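You operate a simulated robot arm through the tools that you are given. There is no shell and no other tool. Be economical: measure what you need, move in short steps, check, and stop when the job is done.

You are at the controls of a simulated robot arm. One attempt, no reset.

## Task
Press the spin button three times.

It is judged by the outcome, as a careful person would: the job done as asked, and still so three seconds after it is handed in. It fails if anything else is knocked over, pushed out of place, dropped, spilled or broken.

## Robot
A 7-joint arm with a two-finger parallel gripper, fixed in place. Base frame: the origin is at the foot of the arm, x ahead of it, y to its left, z up. Readings come in mm, degrees, newtons and seconds.
With the tool pointing down near the work surface it reaches from about 280 to 680 mm from the base axis. Its first joint turns from -66.0 to 66.0 degrees. Payload 1.57 kg.
The TCP is the grasp point between the finger pads, 30 mm short of the fingertips. In the tool frame z runs along the fingers and y along their closing line. Largest opening 110 mm; finger width 24, thickness 12; the body of the gripper, 48 by 112 mm, starts 78 mm behind the TCP.
Orientation is that of the tool frame in the base frame, as a unit quaternion [x, y, z, w]. With the fingers straight down and closing along the base's y, the tool's x points along the base's -x, its y along +y and its z along -z.

## Interface
- The arm moves only by the tool play_rows. Its argument "commands" is text: rows parted by semicolons, each of 7 numbers parted by spaces: the shift along the tool's x, y, z in units of 40 mm (1.0 is 40 mm), then the turn, a rotation vector about the tool's x, y, z in units of 4 degrees (1.0 is 4 degrees), then the closure, from 0 (fully open) to 1 (shut). In form: tx ty tz rx ry rz fingers; .... A call has 1 to 12 rows; each row shifts and turns the commanded pose from where the row before left it, along the tool's axes as they then stand. A call with a number of a shift or a turn outside -1 to 1 is refused whole. Each row takes 0.2 s and may step no farther than 50 mm and 8.6 degrees from the row before; otherwise, or with a gripper value out of range, the whole call is refused. Where a pose cannot be reached the arm comes as near as it can. A force on the tool above 40 N (or 10 N above the force at the start of the call, whichever is more), or a blocked arm, ends the call early, and 0.2 s more pass. Each finger travels about 108 mm/s and halts on what it meets, pressing with about 34 N; the grip force reading is that of the motor and also rises with nothing between the fingers. The clock runs only during rows and for 0.2 s after the last one: add rows that do not move to give the fingers time. The reply holds the time, the measured pose of the TCP, the force on the tool along the base axes, the opening and the grip force, in the units named above and with some noise.
- Cameras (640 x 400 px; columns grow to the right, rows downward): "scene" is fixed at [149.3, -385.5, 1393.6]; the picture's right is [0.88, -0.47, 0.00], its down [-0.31, -0.58, -0.75] and it looks along [0.35, 0.67, -0.66] (base axes); focal length 353 px, centre (320, 200). "wrist" rides on the gripper at [70, 16, -141] in the tool frame; the picture's right is [-0.23, 0.97, 0.00], its down [-0.86, -0.20, -0.48] and it looks along [-0.47, -0.11, 0.88] (tool axes); focal length 222 px, centre (320, 200). There is no depth. A picture from a camera that has moved, and an enlarged one, comes with that camera's place and axes in the base frame and with its lens.
- get_image(camera): a new picture of that camera. The clock stands still meanwhile.
- enlarge(camera, box): a new picture of the part [left, top, right, bottom] of that camera's present view, enlarged. The clock stands still meanwhile.
- close_job(): hands the job in; it is judged then, once.

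Work in short steps. Places have to be worked out from the pictures, the camera data and where the tool is seen: move nearer, look again, correct. Check each grasp and each placing, and mend what went wrong. You have 90 turns and 46 pictures in all, those below and enlarged ones among them. Open the gripper and draw the arm clear of the work before you hand the job in, unless the task says otherwise; then end with one line.

The tools are called after "Call:" by a JSON object that holds its "name" and its "arguments". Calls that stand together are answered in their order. play_rows: Moves the arm, as the interface text tells. Its arguments: {"type":"object","properties":{"commands":{"type":"string"}},"required":["commands"]} The other tools are called the same way: get_image (camera) takes a picture; enlarge (camera, box) takes an enlarged picture of a part of a camera's view; close_job () hands the job in.

At the start:

```text
time_s: 0.0
eef_pos: [426.3, 15.7, 933.5]
ee_rot: [0.0, 1.0, 0.0, 0.001]
wrist_force: [0.5, -0.7, -0.7]
opening: 110.0
grasp_force: 0.1
```

scene: 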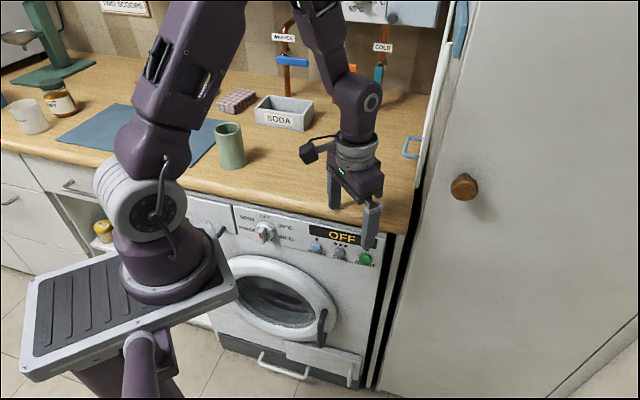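
wrist: 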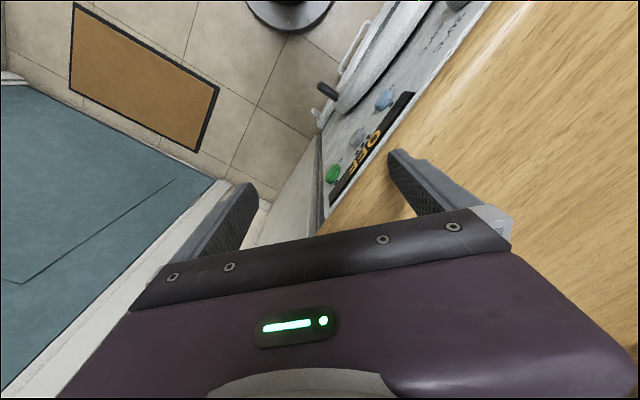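

The washer panel has several buttons near the display; I enlarge it to read the labels.

Call:
{"name": "enlarge", "arguments": {"camera": "scene", "box": [220, 195, 400, 290]}}

Call:
{"name": "enlarge", "arguments": {"camera": "wrist", "box": [300, 60, 440, 220]}}

```text
3.56 times, centred on (310, 242) of scene
camera zoom: at [149.3, -385.5, 1393.6], right [0.88, -0.47, 0.0], down [-0.31, -0.58, -0.75], along [0.35, 0.67, -0.66], focal length 1255 px, centre (356, 49)
```

zoom: 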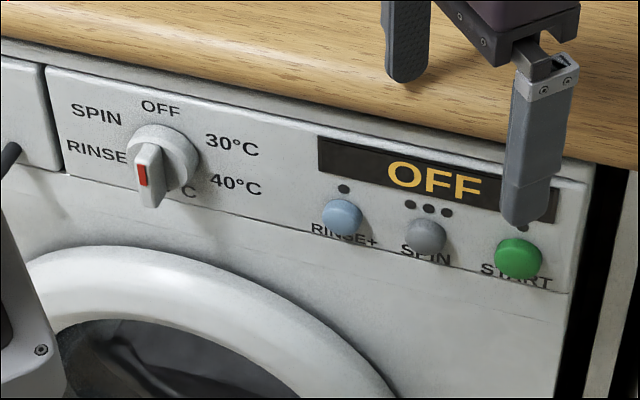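

```text
2.50 times, centred on (370, 140) of wrist
camera zoom: at [355.6, 32.8, 1075.1], right [0.23, 0.97, 0.0], down [0.86, -0.2, 0.48], along [0.47, -0.11, -0.88], focal length 555 px, centre (195, 350)
```

zoom: 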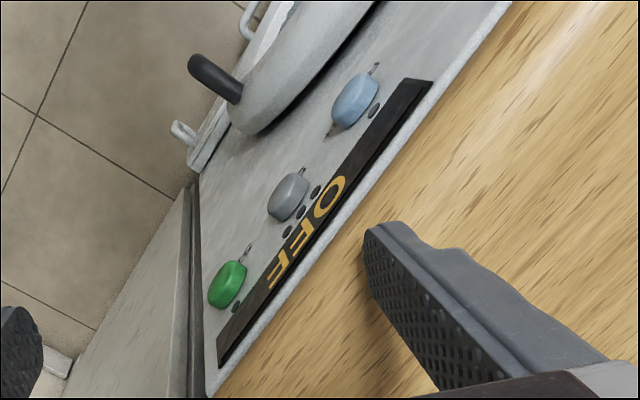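

The spin button (grey, middle) triangulates to about (435, 65, 772). The panel normal is about 45° in yaw, and the counter edge is at z≈863. I shut the fingers and yaw the tool to face the panel.

Call:
{"name": "play_rows", "arguments": {"commands": "0 0 0 0 0 -1 1;0 0 0 0 0 -1 1;0 0 0 0 0 -1 1;0 0 0 0 0 -1 1;0 0 0 0 0 -1 1;0 0 0 0 0 -1 1;0 0 0 0 0 -1 1;0 0 0 0 0 -1 1;0 0 0 0 0 -1 1;0 0 0 0 0 -1 1;0 0 0 0 0 -1 1;0 0 0 0 0 -0.25 1"}}

```text
time_s: 2.6
eef_pos: [425.2, 16.0, 934.6]
ee_rot: [-0.383, 0.924, -0.001, -0.001]
wrist_force: [0.0, 0.1, 0.4]
opening: 0.1
grasp_force: 21.6
```

The yaw is right. Next I step back from the panel, slide along it, and tilt the tool 44° toward it.

Call:
{"name": "play_rows", "arguments": {"commands": "0.8 0.7 0 0 0 0 1;0 0 0 0 -1 0 1;0 0 0 0 -1 0 1;0 0 0 0 -1 0 1;0 0 0 0 -1 0 1;0 0 0 0 -1 0 1;0 0 0 0 -1 0 1;0 0 0 0 -1 0 1;0 0 0 0 -1 0 1;0 0 0 0 -1 0 1;0 0 0 0 -1 0 1;0 0 0 0 -1 0 1"}}

Call:
{"name": "get_image", "arguments": {"camera": "scene"}}

Call:
{"name": "get_image", "arguments": {"camera": "wrist"}}

```text
time_s: 5.2
eef_pos: [423.6, 18.4, 929.5]
ee_rot: [-0.356, 0.856, 0.145, 0.345]
wrist_force: [0.0, -0.7, 0.7]
opening: 0.1
grasp_force: 21.1
out of reach, approached as far as the arm can: row 10, 11, 12
```

```text
41 pictures are left
```

scene: 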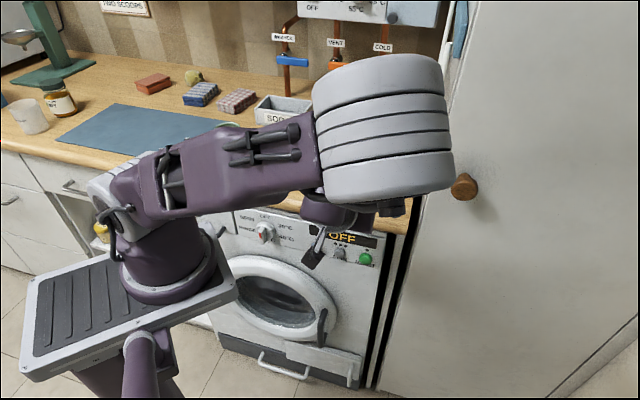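

```text
40 pictures are left
camera wrist: at [305.8, -74.3, 983.5], right [-0.57, 0.8, 0.16], down [0.34, 0.06, 0.94], along [0.74, 0.59, -0.31], focal length 222 px, centre (320, 200)
```

wrist: 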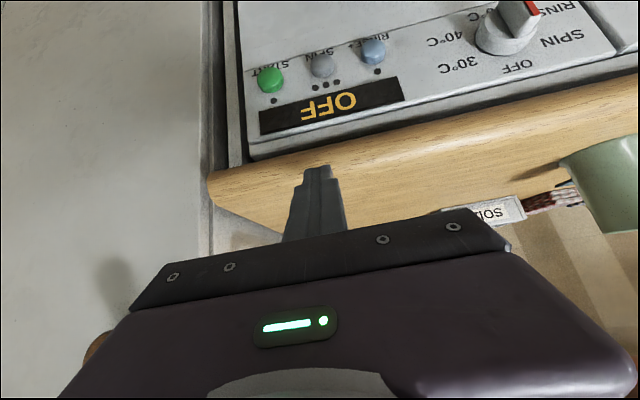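

The spin button is confirmed at about (434, 63, 771). The 44° tilt doesn't reach this close in, so I reduce it to about 30° and see where the arm settles.

Call:
{"name": "play_rows", "arguments": {"commands": "0 0 0 0 1 0 1;0 0 0 0 1 0 1;0 0 0 0 1 0 1;0 0 0 0 0.5 0 1;0 0 0 0 0 0 1"}}

```text
time_s: 6.4
eef_pos: [422.8, 17.8, 930.1]
ee_rot: [-0.37, 0.892, 0.099, 0.239]
wrist_force: [-0.2, 0.3, 0.0]
opening: 0.1
grasp_force: 21.3
```

Tilt is 30°. I back off 30 mm from the counter edge, align sideways, and start down.

Call:
{"name": "play_rows", "arguments": {"commands": "0.65 0.6 -0.375 0 0 0 1;0 0 0 0 0 0 1;0.3 0 0.52 0 0 0 1;0.3 0 0.52 0 0 0 1;0 0 0 0 0 0 1"}}

```text
time_s: 7.6
eef_pos: [382.5, 14.9, 880.8]
ee_rot: [-0.37, 0.892, 0.099, 0.239]
wrist_force: [0.2, -0.7, 0.6]
opening: 0.1
grasp_force: 20.6
```

Reachable, and the sideways alignment is within about 2 mm. I keep going down to button height.

Call:
{"name": "play_rows", "arguments": {"commands": "0.35 -0.03 0.6 0 0 0 1;0.35 -0.03 0.6 0 0 0 1;0.35 0 0.6 0 0 0 1;0 0 0 0 0 0 1"}}

Call:
{"name": "get_image", "arguments": {"camera": "scene"}}

Call:
{"name": "get_image", "arguments": {"camera": "wrist"}}

```text
time_s: 8.6
eef_pos: [386.5, 13.0, 798.4]
ee_rot: [-0.369, 0.893, 0.099, 0.239]
wrist_force: [-0.1, -0.3, 0.1]
opening: 0.0
grasp_force: 21.2
```

```text
39 pictures are left
```

scene: 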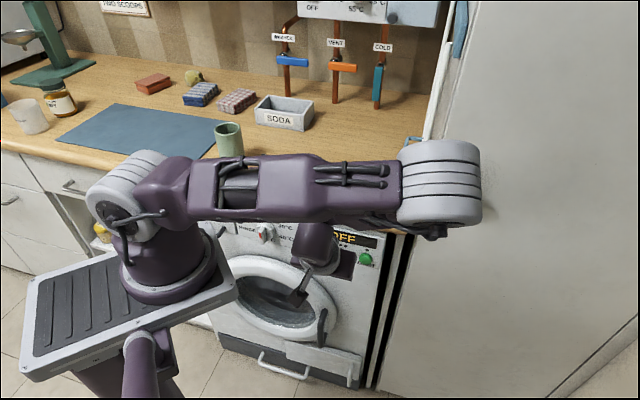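

```text
38 pictures are left
camera wrist: at [280.6, -67.1, 885.7], right [-0.55, 0.83, 0.11], down [0.5, 0.21, 0.84], along [0.67, 0.52, -0.53], focal length 222 px, centre (320, 200)
```

wrist: 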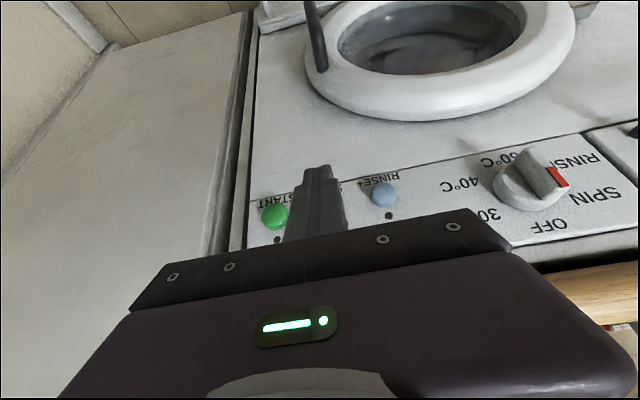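

All estimates agree: the spin button is at about (435, 62.5, 769) and the leading fingertip corner is roughly 43 mm short of it. I lower by 8 mm and approach 28 mm.

Call:
{"name": "play_rows", "arguments": {"commands": "0.1 0.03 0.173 0 0 0 1;-0.3 0 0.175 0 0 0 1;-0.3 0 0.175 0 0 0 1;0 0 0 0 0 0 1"}}

Call:
{"name": "enlarge", "arguments": {"camera": "wrist", "box": [220, 120, 420, 250]}}

Call:
{"name": "enlarge", "arguments": {"camera": "scene", "box": [260, 210, 400, 300]}}

```text
time_s: 9.6
eef_pos: [403.6, 33.0, 788.9]
ee_rot: [-0.37, 0.892, 0.099, 0.239]
wrist_force: [0.0, 0.4, -0.4]
opening: 0.0
grasp_force: 21.5
```

```text
3.08 times, centred on (320, 185) of wrist
camera zoom: at [299.3, -47.2, 877.9], right [-0.55, 0.83, 0.11], down [0.5, 0.21, 0.84], along [0.67, 0.52, -0.53], focal length 684 px, centre (320, 246)
```

zoom: 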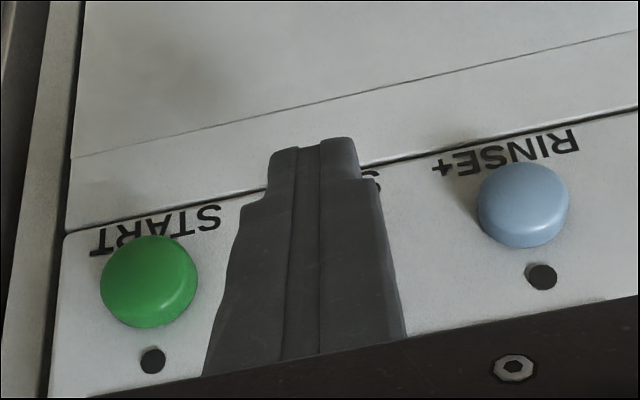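

```text
4.44 times, centred on (330, 255) of scene
camera zoom: at [149.3, -385.5, 1393.6], right [0.88, -0.47, 0.0], down [-0.31, -0.58, -0.75], along [0.35, 0.67, -0.66], focal length 1568 px, centre (276, -44)
```

zoom: 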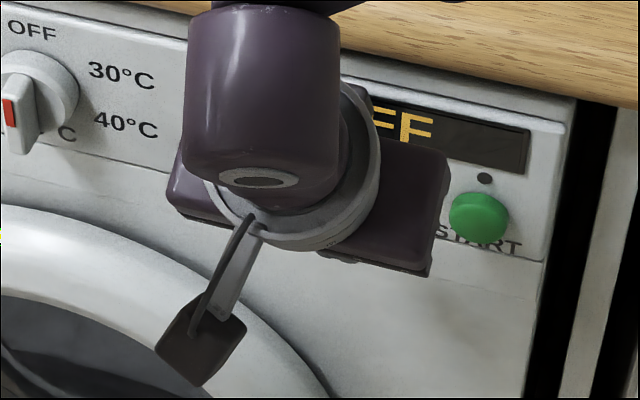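

Lined up and still not touching. I advance 12 mm gently and read the force.

Call:
{"name": "play_rows", "arguments": {"commands": "-0.087 0 0.05 0 0 0 1;-0.087 0 0.05 0 0 0 1;-0.087 0 0.05 0 0 0 1"}}

```text
time_s: 10.4
eef_pos: [412.3, 41.3, 789.7]
ee_rot: [-0.369, 0.893, 0.1, 0.239]
wrist_force: [-0.6, 0.1, -0.4]
opening: 0.0
grasp_force: 21.5
```

Still no contact; I advance in 2 mm steps.

Call:
{"name": "play_rows", "arguments": {"commands": "-0.0435 0 0.025 0 0 0 1;-0.0435 0 0.025 0 0 0 1"}}

Call:
{"name": "enlarge", "arguments": {"camera": "wrist", "box": [220, 120, 420, 250]}}

```text
time_s: 11.0
eef_pos: [415.6, 44.5, 790.5]
ee_rot: [-0.369, 0.893, 0.099, 0.239]
wrist_force: [-0.7, 0.4, -0.1]
opening: 0.0
grasp_force: 21.4
```

```text
3.08 times, centred on (320, 185) of wrist
camera zoom: at [310.7, -36.1, 877.9], right [-0.55, 0.83, 0.11], down [0.5, 0.21, 0.84], along [0.67, 0.52, -0.53], focal length 684 px, centre (320, 246)
```

zoom: 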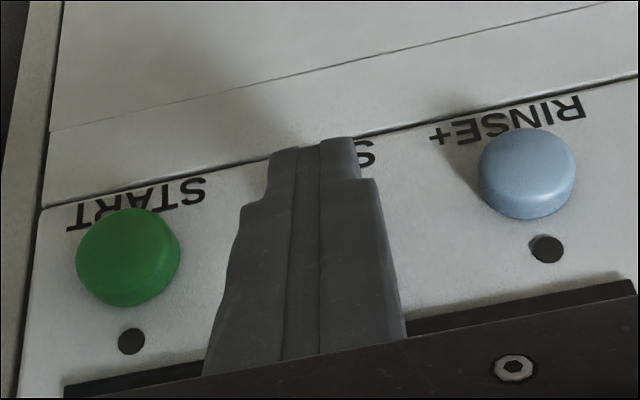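

No force yet, and still aligned. I keep going in 2 mm steps, cancelling a slight upward drift.

Call:
{"name": "play_rows", "arguments": {"commands": "-0.035 0 0.04 0 0 0 1;-0.0435 0 0.025 0 0 0 1"}}

```text
time_s: 11.6
eef_pos: [419.1, 46.8, 789.8]
ee_rot: [-0.37, 0.892, 0.1, 0.239]
wrist_force: [-1.5, -1.2, -0.1]
opening: 0.1
grasp_force: 21.5
```

A force of about 2 N against the panel normal is beginning, so this looks like contact. I press in 1.5 mm steps.

Call:
{"name": "play_rows", "arguments": {"commands": "-0.033 0 0.019 0 0 0 1"}}

Call:
{"name": "play_rows", "arguments": {"commands": "-0.033 0 0.019 0 0 0 1"}}

```text
time_s: 12.0
eef_pos: [418.7, 48.5, 790.0]
ee_rot: [-0.371, 0.892, 0.1, 0.239]
wrist_force: [-2.6, -3.6, -1.4]
opening: 0.0
grasp_force: 21.2
```

```text
time_s: 12.4
eef_pos: [420.4, 48.9, 789.2]
ee_rot: [-0.369, 0.893, 0.099, 0.238]
wrist_force: [-6.1, -8.0, -2.5]
opening: 0.2
grasp_force: 21.3
```

About 10 N now. I look for any sign that the press registered.

Call:
{"name": "get_image", "arguments": {"camera": "wrist"}}

Call:
{"name": "enlarge", "arguments": {"camera": "scene", "box": [260, 210, 400, 300]}}

```text
34 pictures are left
camera wrist: at [315.1, -31.5, 877.5], right [-0.55, 0.83, 0.11], down [0.5, 0.21, 0.84], along [0.67, 0.52, -0.53], focal length 222 px, centre (320, 200)
```

wrist: 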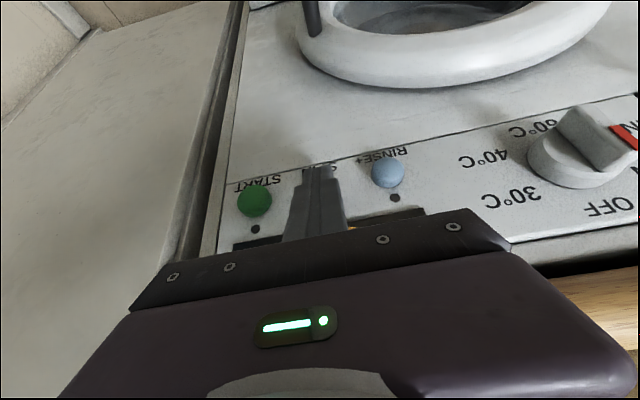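

```text
4.44 times, centred on (330, 255) of scene
camera zoom: at [149.2, -385.7, 1393.6], right [0.88, -0.47, 0.0], down [-0.31, -0.58, -0.75], along [0.35, 0.67, -0.66], focal length 1568 px, centre (276, -44)
```

zoom: 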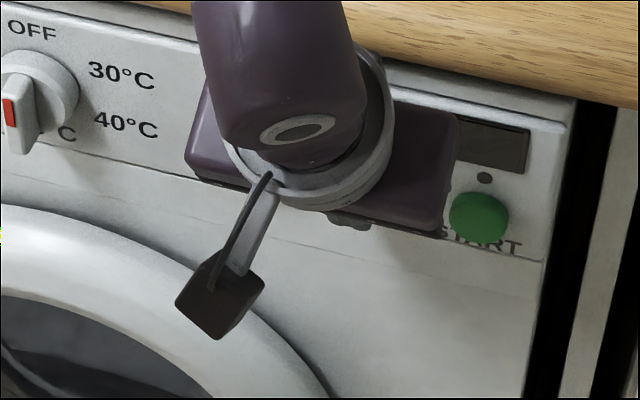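

The LEDs are hidden behind the gripper. I release, back off, and step sideways so the wrist camera can see the spin lights.

Call:
{"name": "play_rows", "arguments": {"commands": "0.1 0 -0.06 0 0 0 1;0.6 0 -0.345 0 0 0 1;0 0.8 0 0 0 0 1;0 0 0 0 0 0 1"}}

Call:
{"name": "get_image", "arguments": {"camera": "wrist"}}

```text
time_s: 13.4
eef_pos: [374.9, 47.4, 791.7]
ee_rot: [-0.369, 0.893, 0.099, 0.239]
wrist_force: [0.5, 1.1, 0.5]
opening: 0.0
grasp_force: 20.9
```

```text
32 pictures are left
camera wrist: at [269.6, -32.6, 878.2], right [-0.55, 0.83, 0.11], down [0.5, 0.21, 0.84], along [0.67, 0.52, -0.53], focal length 222 px, centre (320, 200)
```

wrist: 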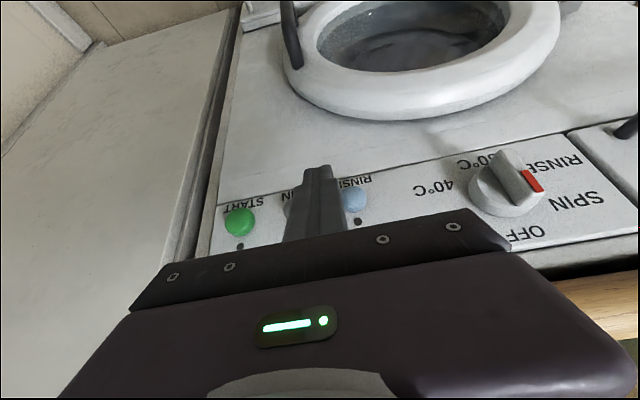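

The lights are still covered, so I shift 36 mm further along.

Call:
{"name": "play_rows", "arguments": {"commands": "0 0.9 0 0 0 0 1;0 0 0 0 0 0 1"}}

Call:
{"name": "enlarge", "arguments": {"camera": "wrist", "box": [180, 150, 400, 280]}}

Call:
{"name": "enlarge", "arguments": {"camera": "scene", "box": [260, 210, 400, 300]}}

```text
time_s: 14.0
eef_pos: [354.0, 74.9, 787.2]
ee_rot: [-0.37, 0.893, 0.099, 0.237]
wrist_force: [0.1, 0.5, 0.2]
opening: 0.0
grasp_force: 21.3
out of reach, approached as far as the arm can: row 1
```

```text
2.91 times, centred on (290, 215) of wrist
camera zoom: at [250.4, -5.2, 875.3], right [-0.55, 0.83, 0.11], down [0.5, 0.21, 0.84], along [0.67, 0.52, -0.53], focal length 646 px, centre (407, 156)
```

zoom: 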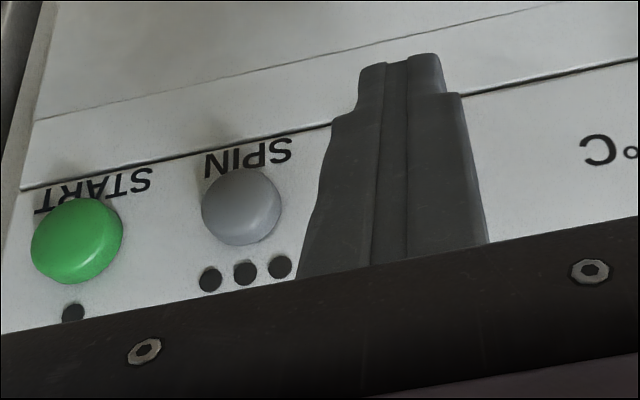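

```text
4.44 times, centred on (330, 255) of scene
camera zoom: at [149.3, -385.5, 1393.6], right [0.88, -0.47, 0.0], down [-0.31, -0.58, -0.75], along [0.35, 0.67, -0.66], focal length 1568 px, centre (276, -44)
```

zoom: 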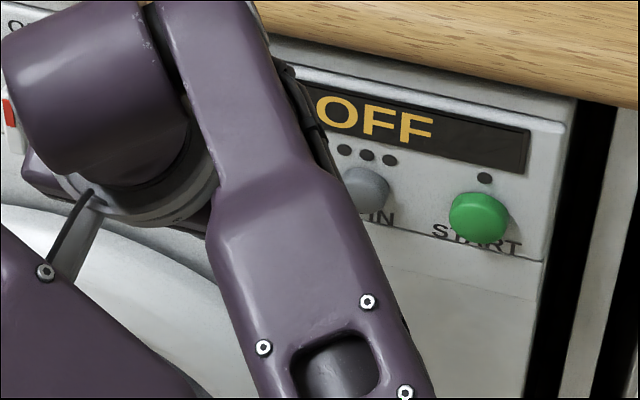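

No light is lit, so either the press didn't go deep enough or lights don't respond while OFF. I go back in front of the button for a deeper press, up to a firm stop.

Call:
{"name": "play_rows", "arguments": {"commands": "0 -0.8 0 0 0 0 1;0 -0.8 0 0 0 0 1;-0.4 0 0.23 0 0 0 1;-0.3 0 0.175 0 0 0 1;0 0 0 0 0 0 1"}}

```text
time_s: 15.2
eef_pos: [424.1, 51.5, 787.0]
ee_rot: [-0.368, 0.894, 0.098, 0.236]
wrist_force: [-23.3, -25.9, -11.9]
opening: 0.0
grasp_force: 21.2
```

I advanced further than intended: the button is now pressed at about 36 N, 5 mm deeper than before. I release it straight back and look at the lights.

Call:
{"name": "play_rows", "arguments": {"commands": "0.35 0 -0.2 0 0 0 1;0.35 0 -0.2 0 0 0 1;0 0.8 0 0 0 0 1;0 0.8 0 0 0 0 1;0 0 0 0 0 0 1"}}

Call:
{"name": "enlarge", "arguments": {"camera": "scene", "box": [260, 210, 400, 300]}}

```text
time_s: 16.4
eef_pos: [357.5, 77.1, 785.9]
ee_rot: [-0.369, 0.893, 0.099, 0.239]
wrist_force: [-0.4, 0.0, 0.1]
opening: 0.0
grasp_force: 21.3
```

```text
4.44 times, centred on (330, 255) of scene
camera zoom: at [149.3, -385.5, 1393.6], right [0.88, -0.47, 0.0], down [-0.31, -0.58, -0.75], along [0.35, 0.67, -0.66], focal length 1568 px, centre (276, -44)
```

zoom: 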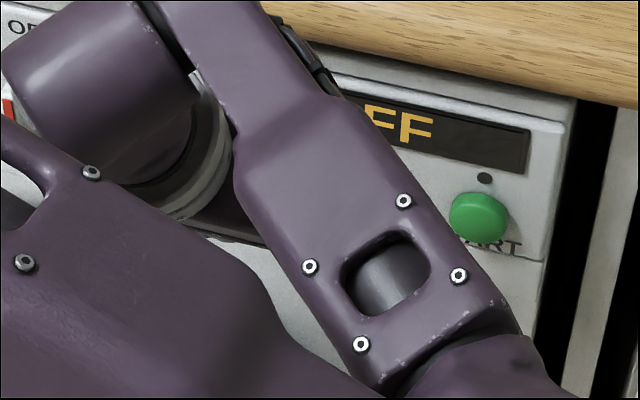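

Call:
{"name": "enlarge", "arguments": {"camera": "wrist", "box": [180, 150, 400, 280]}}

```text
2.91 times, centred on (290, 215) of wrist
camera zoom: at [252.7, -4.3, 874.3], right [-0.55, 0.83, 0.11], down [0.5, 0.21, 0.84], along [0.67, 0.52, -0.53], focal length 646 px, centre (407, 156)
```

zoom: 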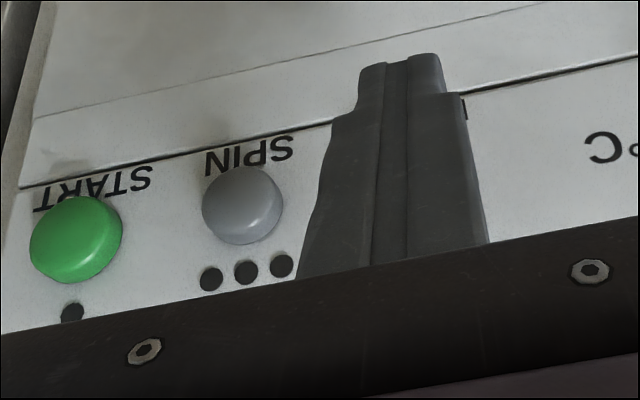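

The lights are still dark. In the next press I'll record force against depth slowly to learn the button's travel; first I return to a point about 4 mm short of contact.

Call:
{"name": "play_rows", "arguments": {"commands": "0 -0.8 0 0 0 0 1;0 -0.78 0 0 0 0 1;-0.2 0 0.06 0 0 0 1;-0.15 0 0.086 0 0 0 1;0 0 0 0 0 0 1"}}

Call:
{"name": "enlarge", "arguments": {"camera": "wrist", "box": [240, 130, 400, 240]}}

```text
time_s: 17.6
eef_pos: [411.2, 43.2, 788.2]
ee_rot: [-0.369, 0.892, 0.099, 0.239]
wrist_force: [-0.3, -0.2, -0.5]
opening: 0.0
grasp_force: 21.2
```

```text
3.64 times, centred on (320, 185) of wrist
camera zoom: at [306.3, -37.6, 875.6], right [-0.55, 0.83, 0.11], down [0.5, 0.21, 0.84], along [0.67, 0.52, -0.53], focal length 808 px, centre (320, 254)
```

zoom: 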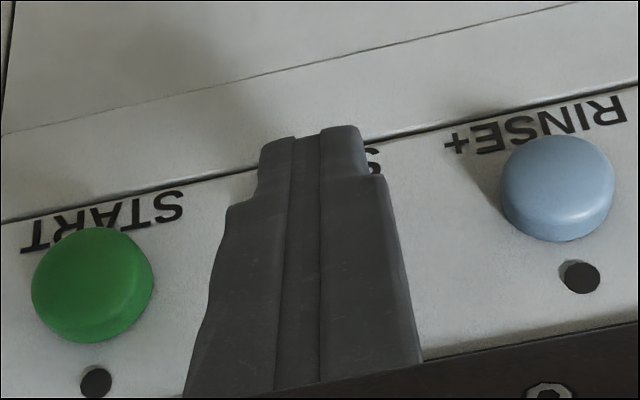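

Aligned, TCP at n≈321. I step in 4 mm and then in 1.5 mm increments, reading the force each time.

Call:
{"name": "play_rows", "arguments": {"commands": "-0.087 0 0.05 0 0 0 1;0 0 0 0 0 0 1"}}

Call:
{"name": "play_rows", "arguments": {"commands": "-0.033 0 0.019 0 0 0 1;0 0 0 0 0 0 1"}}

Call:
{"name": "play_rows", "arguments": {"commands": "-0.033 0 0.019 0 0 0 1;0 0 0 0 0 0 1"}}

Call:
{"name": "play_rows", "arguments": {"commands": "-0.033 0 0.019 0 0 0 1;0 0 0 0 0 0 1"}}

```text
time_s: 18.2
eef_pos: [414.2, 45.5, 786.9]
ee_rot: [-0.37, 0.892, 0.1, 0.239]
wrist_force: [-0.2, 0.4, 0.9]
opening: 0.0
grasp_force: 20.7
```

```text
time_s: 18.8
eef_pos: [414.2, 45.6, 787.3]
ee_rot: [-0.369, 0.892, 0.099, 0.24]
wrist_force: [1.0, -0.5, 0.7]
opening: 0.0
grasp_force: 21.4
```

```text
time_s: 19.4
eef_pos: [416.8, 47.3, 787.7]
ee_rot: [-0.369, 0.893, 0.099, 0.239]
wrist_force: [-1.6, -0.5, -0.3]
opening: 0.0
grasp_force: 21.1
```

```text
time_s: 20.0
eef_pos: [416.1, 47.9, 788.7]
ee_rot: [-0.369, 0.892, 0.1, 0.239]
wrist_force: [-1.0, -1.8, -0.7]
opening: 0.0
grasp_force: 20.8
```

Contact starts at n≈328. I continue in the same increments.

Call:
{"name": "play_rows", "arguments": {"commands": "-0.033 0 0.019 0 0 0 1;0 0 0 0 0 0 1"}}

Call:
{"name": "play_rows", "arguments": {"commands": "-0.033 0 0.019 0 0 0 1;0 0 0 0 0 0 1"}}

Call:
{"name": "play_rows", "arguments": {"commands": "-0.033 0 0.019 0 0 0 1;0 0 0 0 0 0 1"}}

Call:
{"name": "enlarge", "arguments": {"camera": "wrist", "box": [240, 130, 400, 240]}}

```text
time_s: 20.6
eef_pos: [417.8, 49.9, 788.0]
ee_rot: [-0.369, 0.893, 0.099, 0.24]
wrist_force: [-2.9, -1.4, 0.1]
opening: 0.0
grasp_force: 21.3
```

```text
time_s: 21.2
eef_pos: [419.4, 49.9, 787.1]
ee_rot: [-0.37, 0.892, 0.099, 0.238]
wrist_force: [-6.5, -4.6, 1.5]
opening: 0.1
grasp_force: 21.1
```

```text
time_s: 21.8
eef_pos: [420.1, 50.1, 787.6]
ee_rot: [-0.37, 0.893, 0.099, 0.238]
wrist_force: [-12.0, -10.1, 2.5]
opening: 0.0
grasp_force: 21.7
```

```text
3.64 times, centred on (320, 185) of wrist
camera zoom: at [314.5, -29.7, 875.6], right [-0.55, 0.83, 0.11], down [0.5, 0.21, 0.84], along [0.67, 0.52, -0.53], focal length 808 px, centre (320, 254)
```

zoom: 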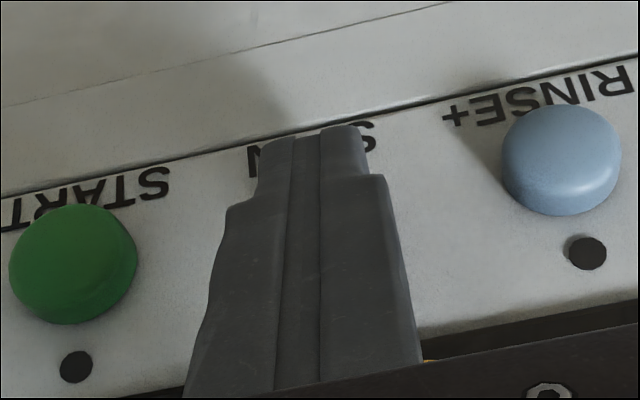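

Force profile: a soft 2–3 N spring over about 3 mm, then a stiff rise at the stop (16 N now), so the button is fully in. I release and check the lights again.

Call:
{"name": "play_rows", "arguments": {"commands": "0.35 0 -0.2 0 0 0 1;0.35 0 -0.2 0 0 0 1;0 0.8 0 0 0 0 1;0 0.8 0 0 0 0 1;0 0 0 0 0 0 1"}}

Call:
{"name": "enlarge", "arguments": {"camera": "wrist", "box": [180, 150, 400, 280]}}

```text
time_s: 23.0
eef_pos: [356.8, 73.5, 787.2]
ee_rot: [-0.37, 0.892, 0.098, 0.24]
wrist_force: [0.1, 0.1, 0.6]
opening: 0.2
grasp_force: 21.5
out of reach, approached as far as the arm can: row 4
```

```text
2.91 times, centred on (290, 215) of wrist
camera zoom: at [251.5, -6.9, 875.1], right [-0.55, 0.83, 0.11], down [0.5, 0.21, 0.84], along [0.67, 0.52, -0.53], focal length 646 px, centre (407, 156)
```

zoom: 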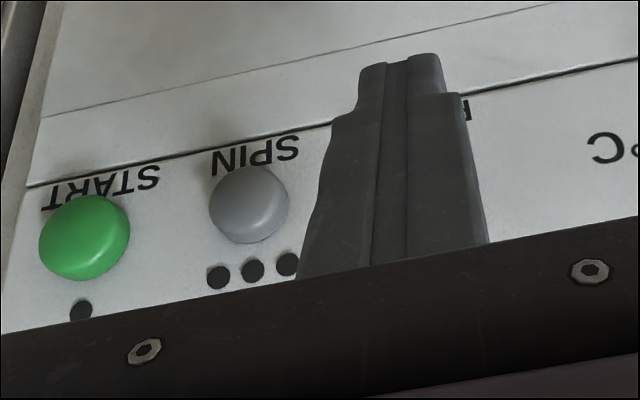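

The lights still don't react, but the mechanics were the same each time: soft travel of about 3 mm, then a stiff stop, then full release. That makes three presses in total (10 N, 36 N, 16 N). Before pressing any more I move the arm clear and look at the whole panel.

Call:
{"name": "play_rows", "arguments": {"commands": "0 -0.8 0 0 0 0 1;0 -0.8 0 0 0 0 1;-0.5 0 -0.866 0 0 0 1;-0.5 0 -0.866 0 0 0 1;-0.5 0 -0.866 0 0 0 1;-0.5 0 -0.866 0 0 0 1;0 0 0 0 0 0 0.5;0 0 0 0 0 0 0"}}

Call:
{"name": "get_image", "arguments": {"camera": "scene"}}

Call:
{"name": "get_image", "arguments": {"camera": "wrist"}}

```text
time_s: 24.8
eef_pos: [402.5, 29.8, 945.9]
ee_rot: [-0.37, 0.892, 0.099, 0.239]
wrist_force: [0.0, 0.0, 0.2]
opening: 109.9
grasp_force: 0.0
```

```text
24 pictures are left
```

scene: 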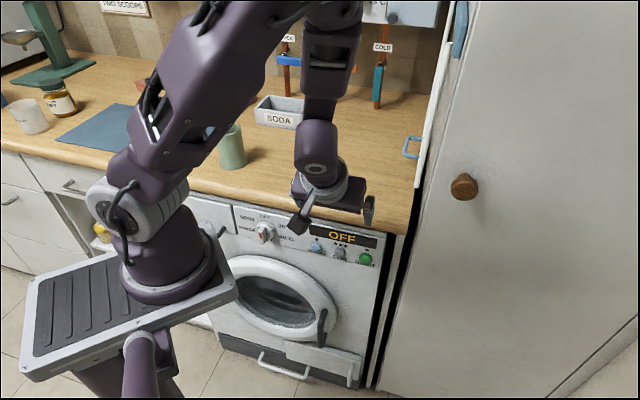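

```text
23 pictures are left
camera wrist: at [297.4, -50.6, 1033.6], right [-0.55, 0.83, 0.11], down [0.5, 0.21, 0.84], along [0.67, 0.52, -0.53], focal length 222 px, centre (320, 200)
```

wrist: 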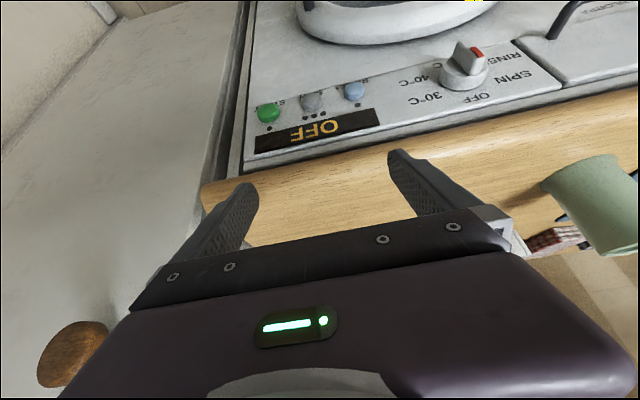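

Call:
{"name": "enlarge", "arguments": {"camera": "scene", "box": [300, 220, 390, 276]}}

Call:
{"name": "enlarge", "arguments": {"camera": "wrist", "box": [240, 60, 400, 160]}}

```text
7.11 times, centred on (345, 248) of scene
camera zoom: at [149.3, -385.5, 1393.6], right [0.88, -0.47, 0.0], down [-0.31, -0.58, -0.75], along [0.35, 0.67, -0.66], focal length 2510 px, centre (142, -141)
```

zoom: 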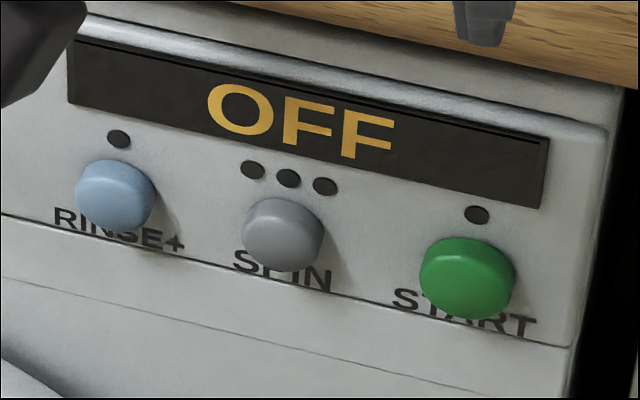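

```text
4.00 times, centred on (320, 110) of wrist
camera zoom: at [297.4, -50.6, 1033.6], right [-0.55, 0.83, 0.11], down [0.5, 0.21, 0.84], along [0.67, 0.52, -0.53], focal length 888 px, centre (320, 560)
```

zoom: 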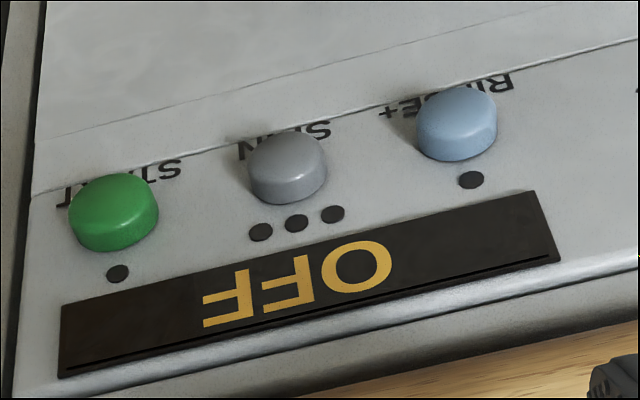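

The panel looks unchanged, the buttons are fully out, the display still reads OFF, and nothing nearby has moved. All three presses ran through the button's soft travel to its stop and were fully released. The lights stay dark, probably because the machine is off. A fourth press would exceed the request, so with the gripper open and the arm clear I hand in.

Call:
{"name": "close_job", "arguments": {}}

```text
The job is handed in.
```

I pressed the spin button to its stop and released it three times, but I can't confirm the machine registered them: the display reads OFF and the spin lights stayed dark; nothing else was disturbed.
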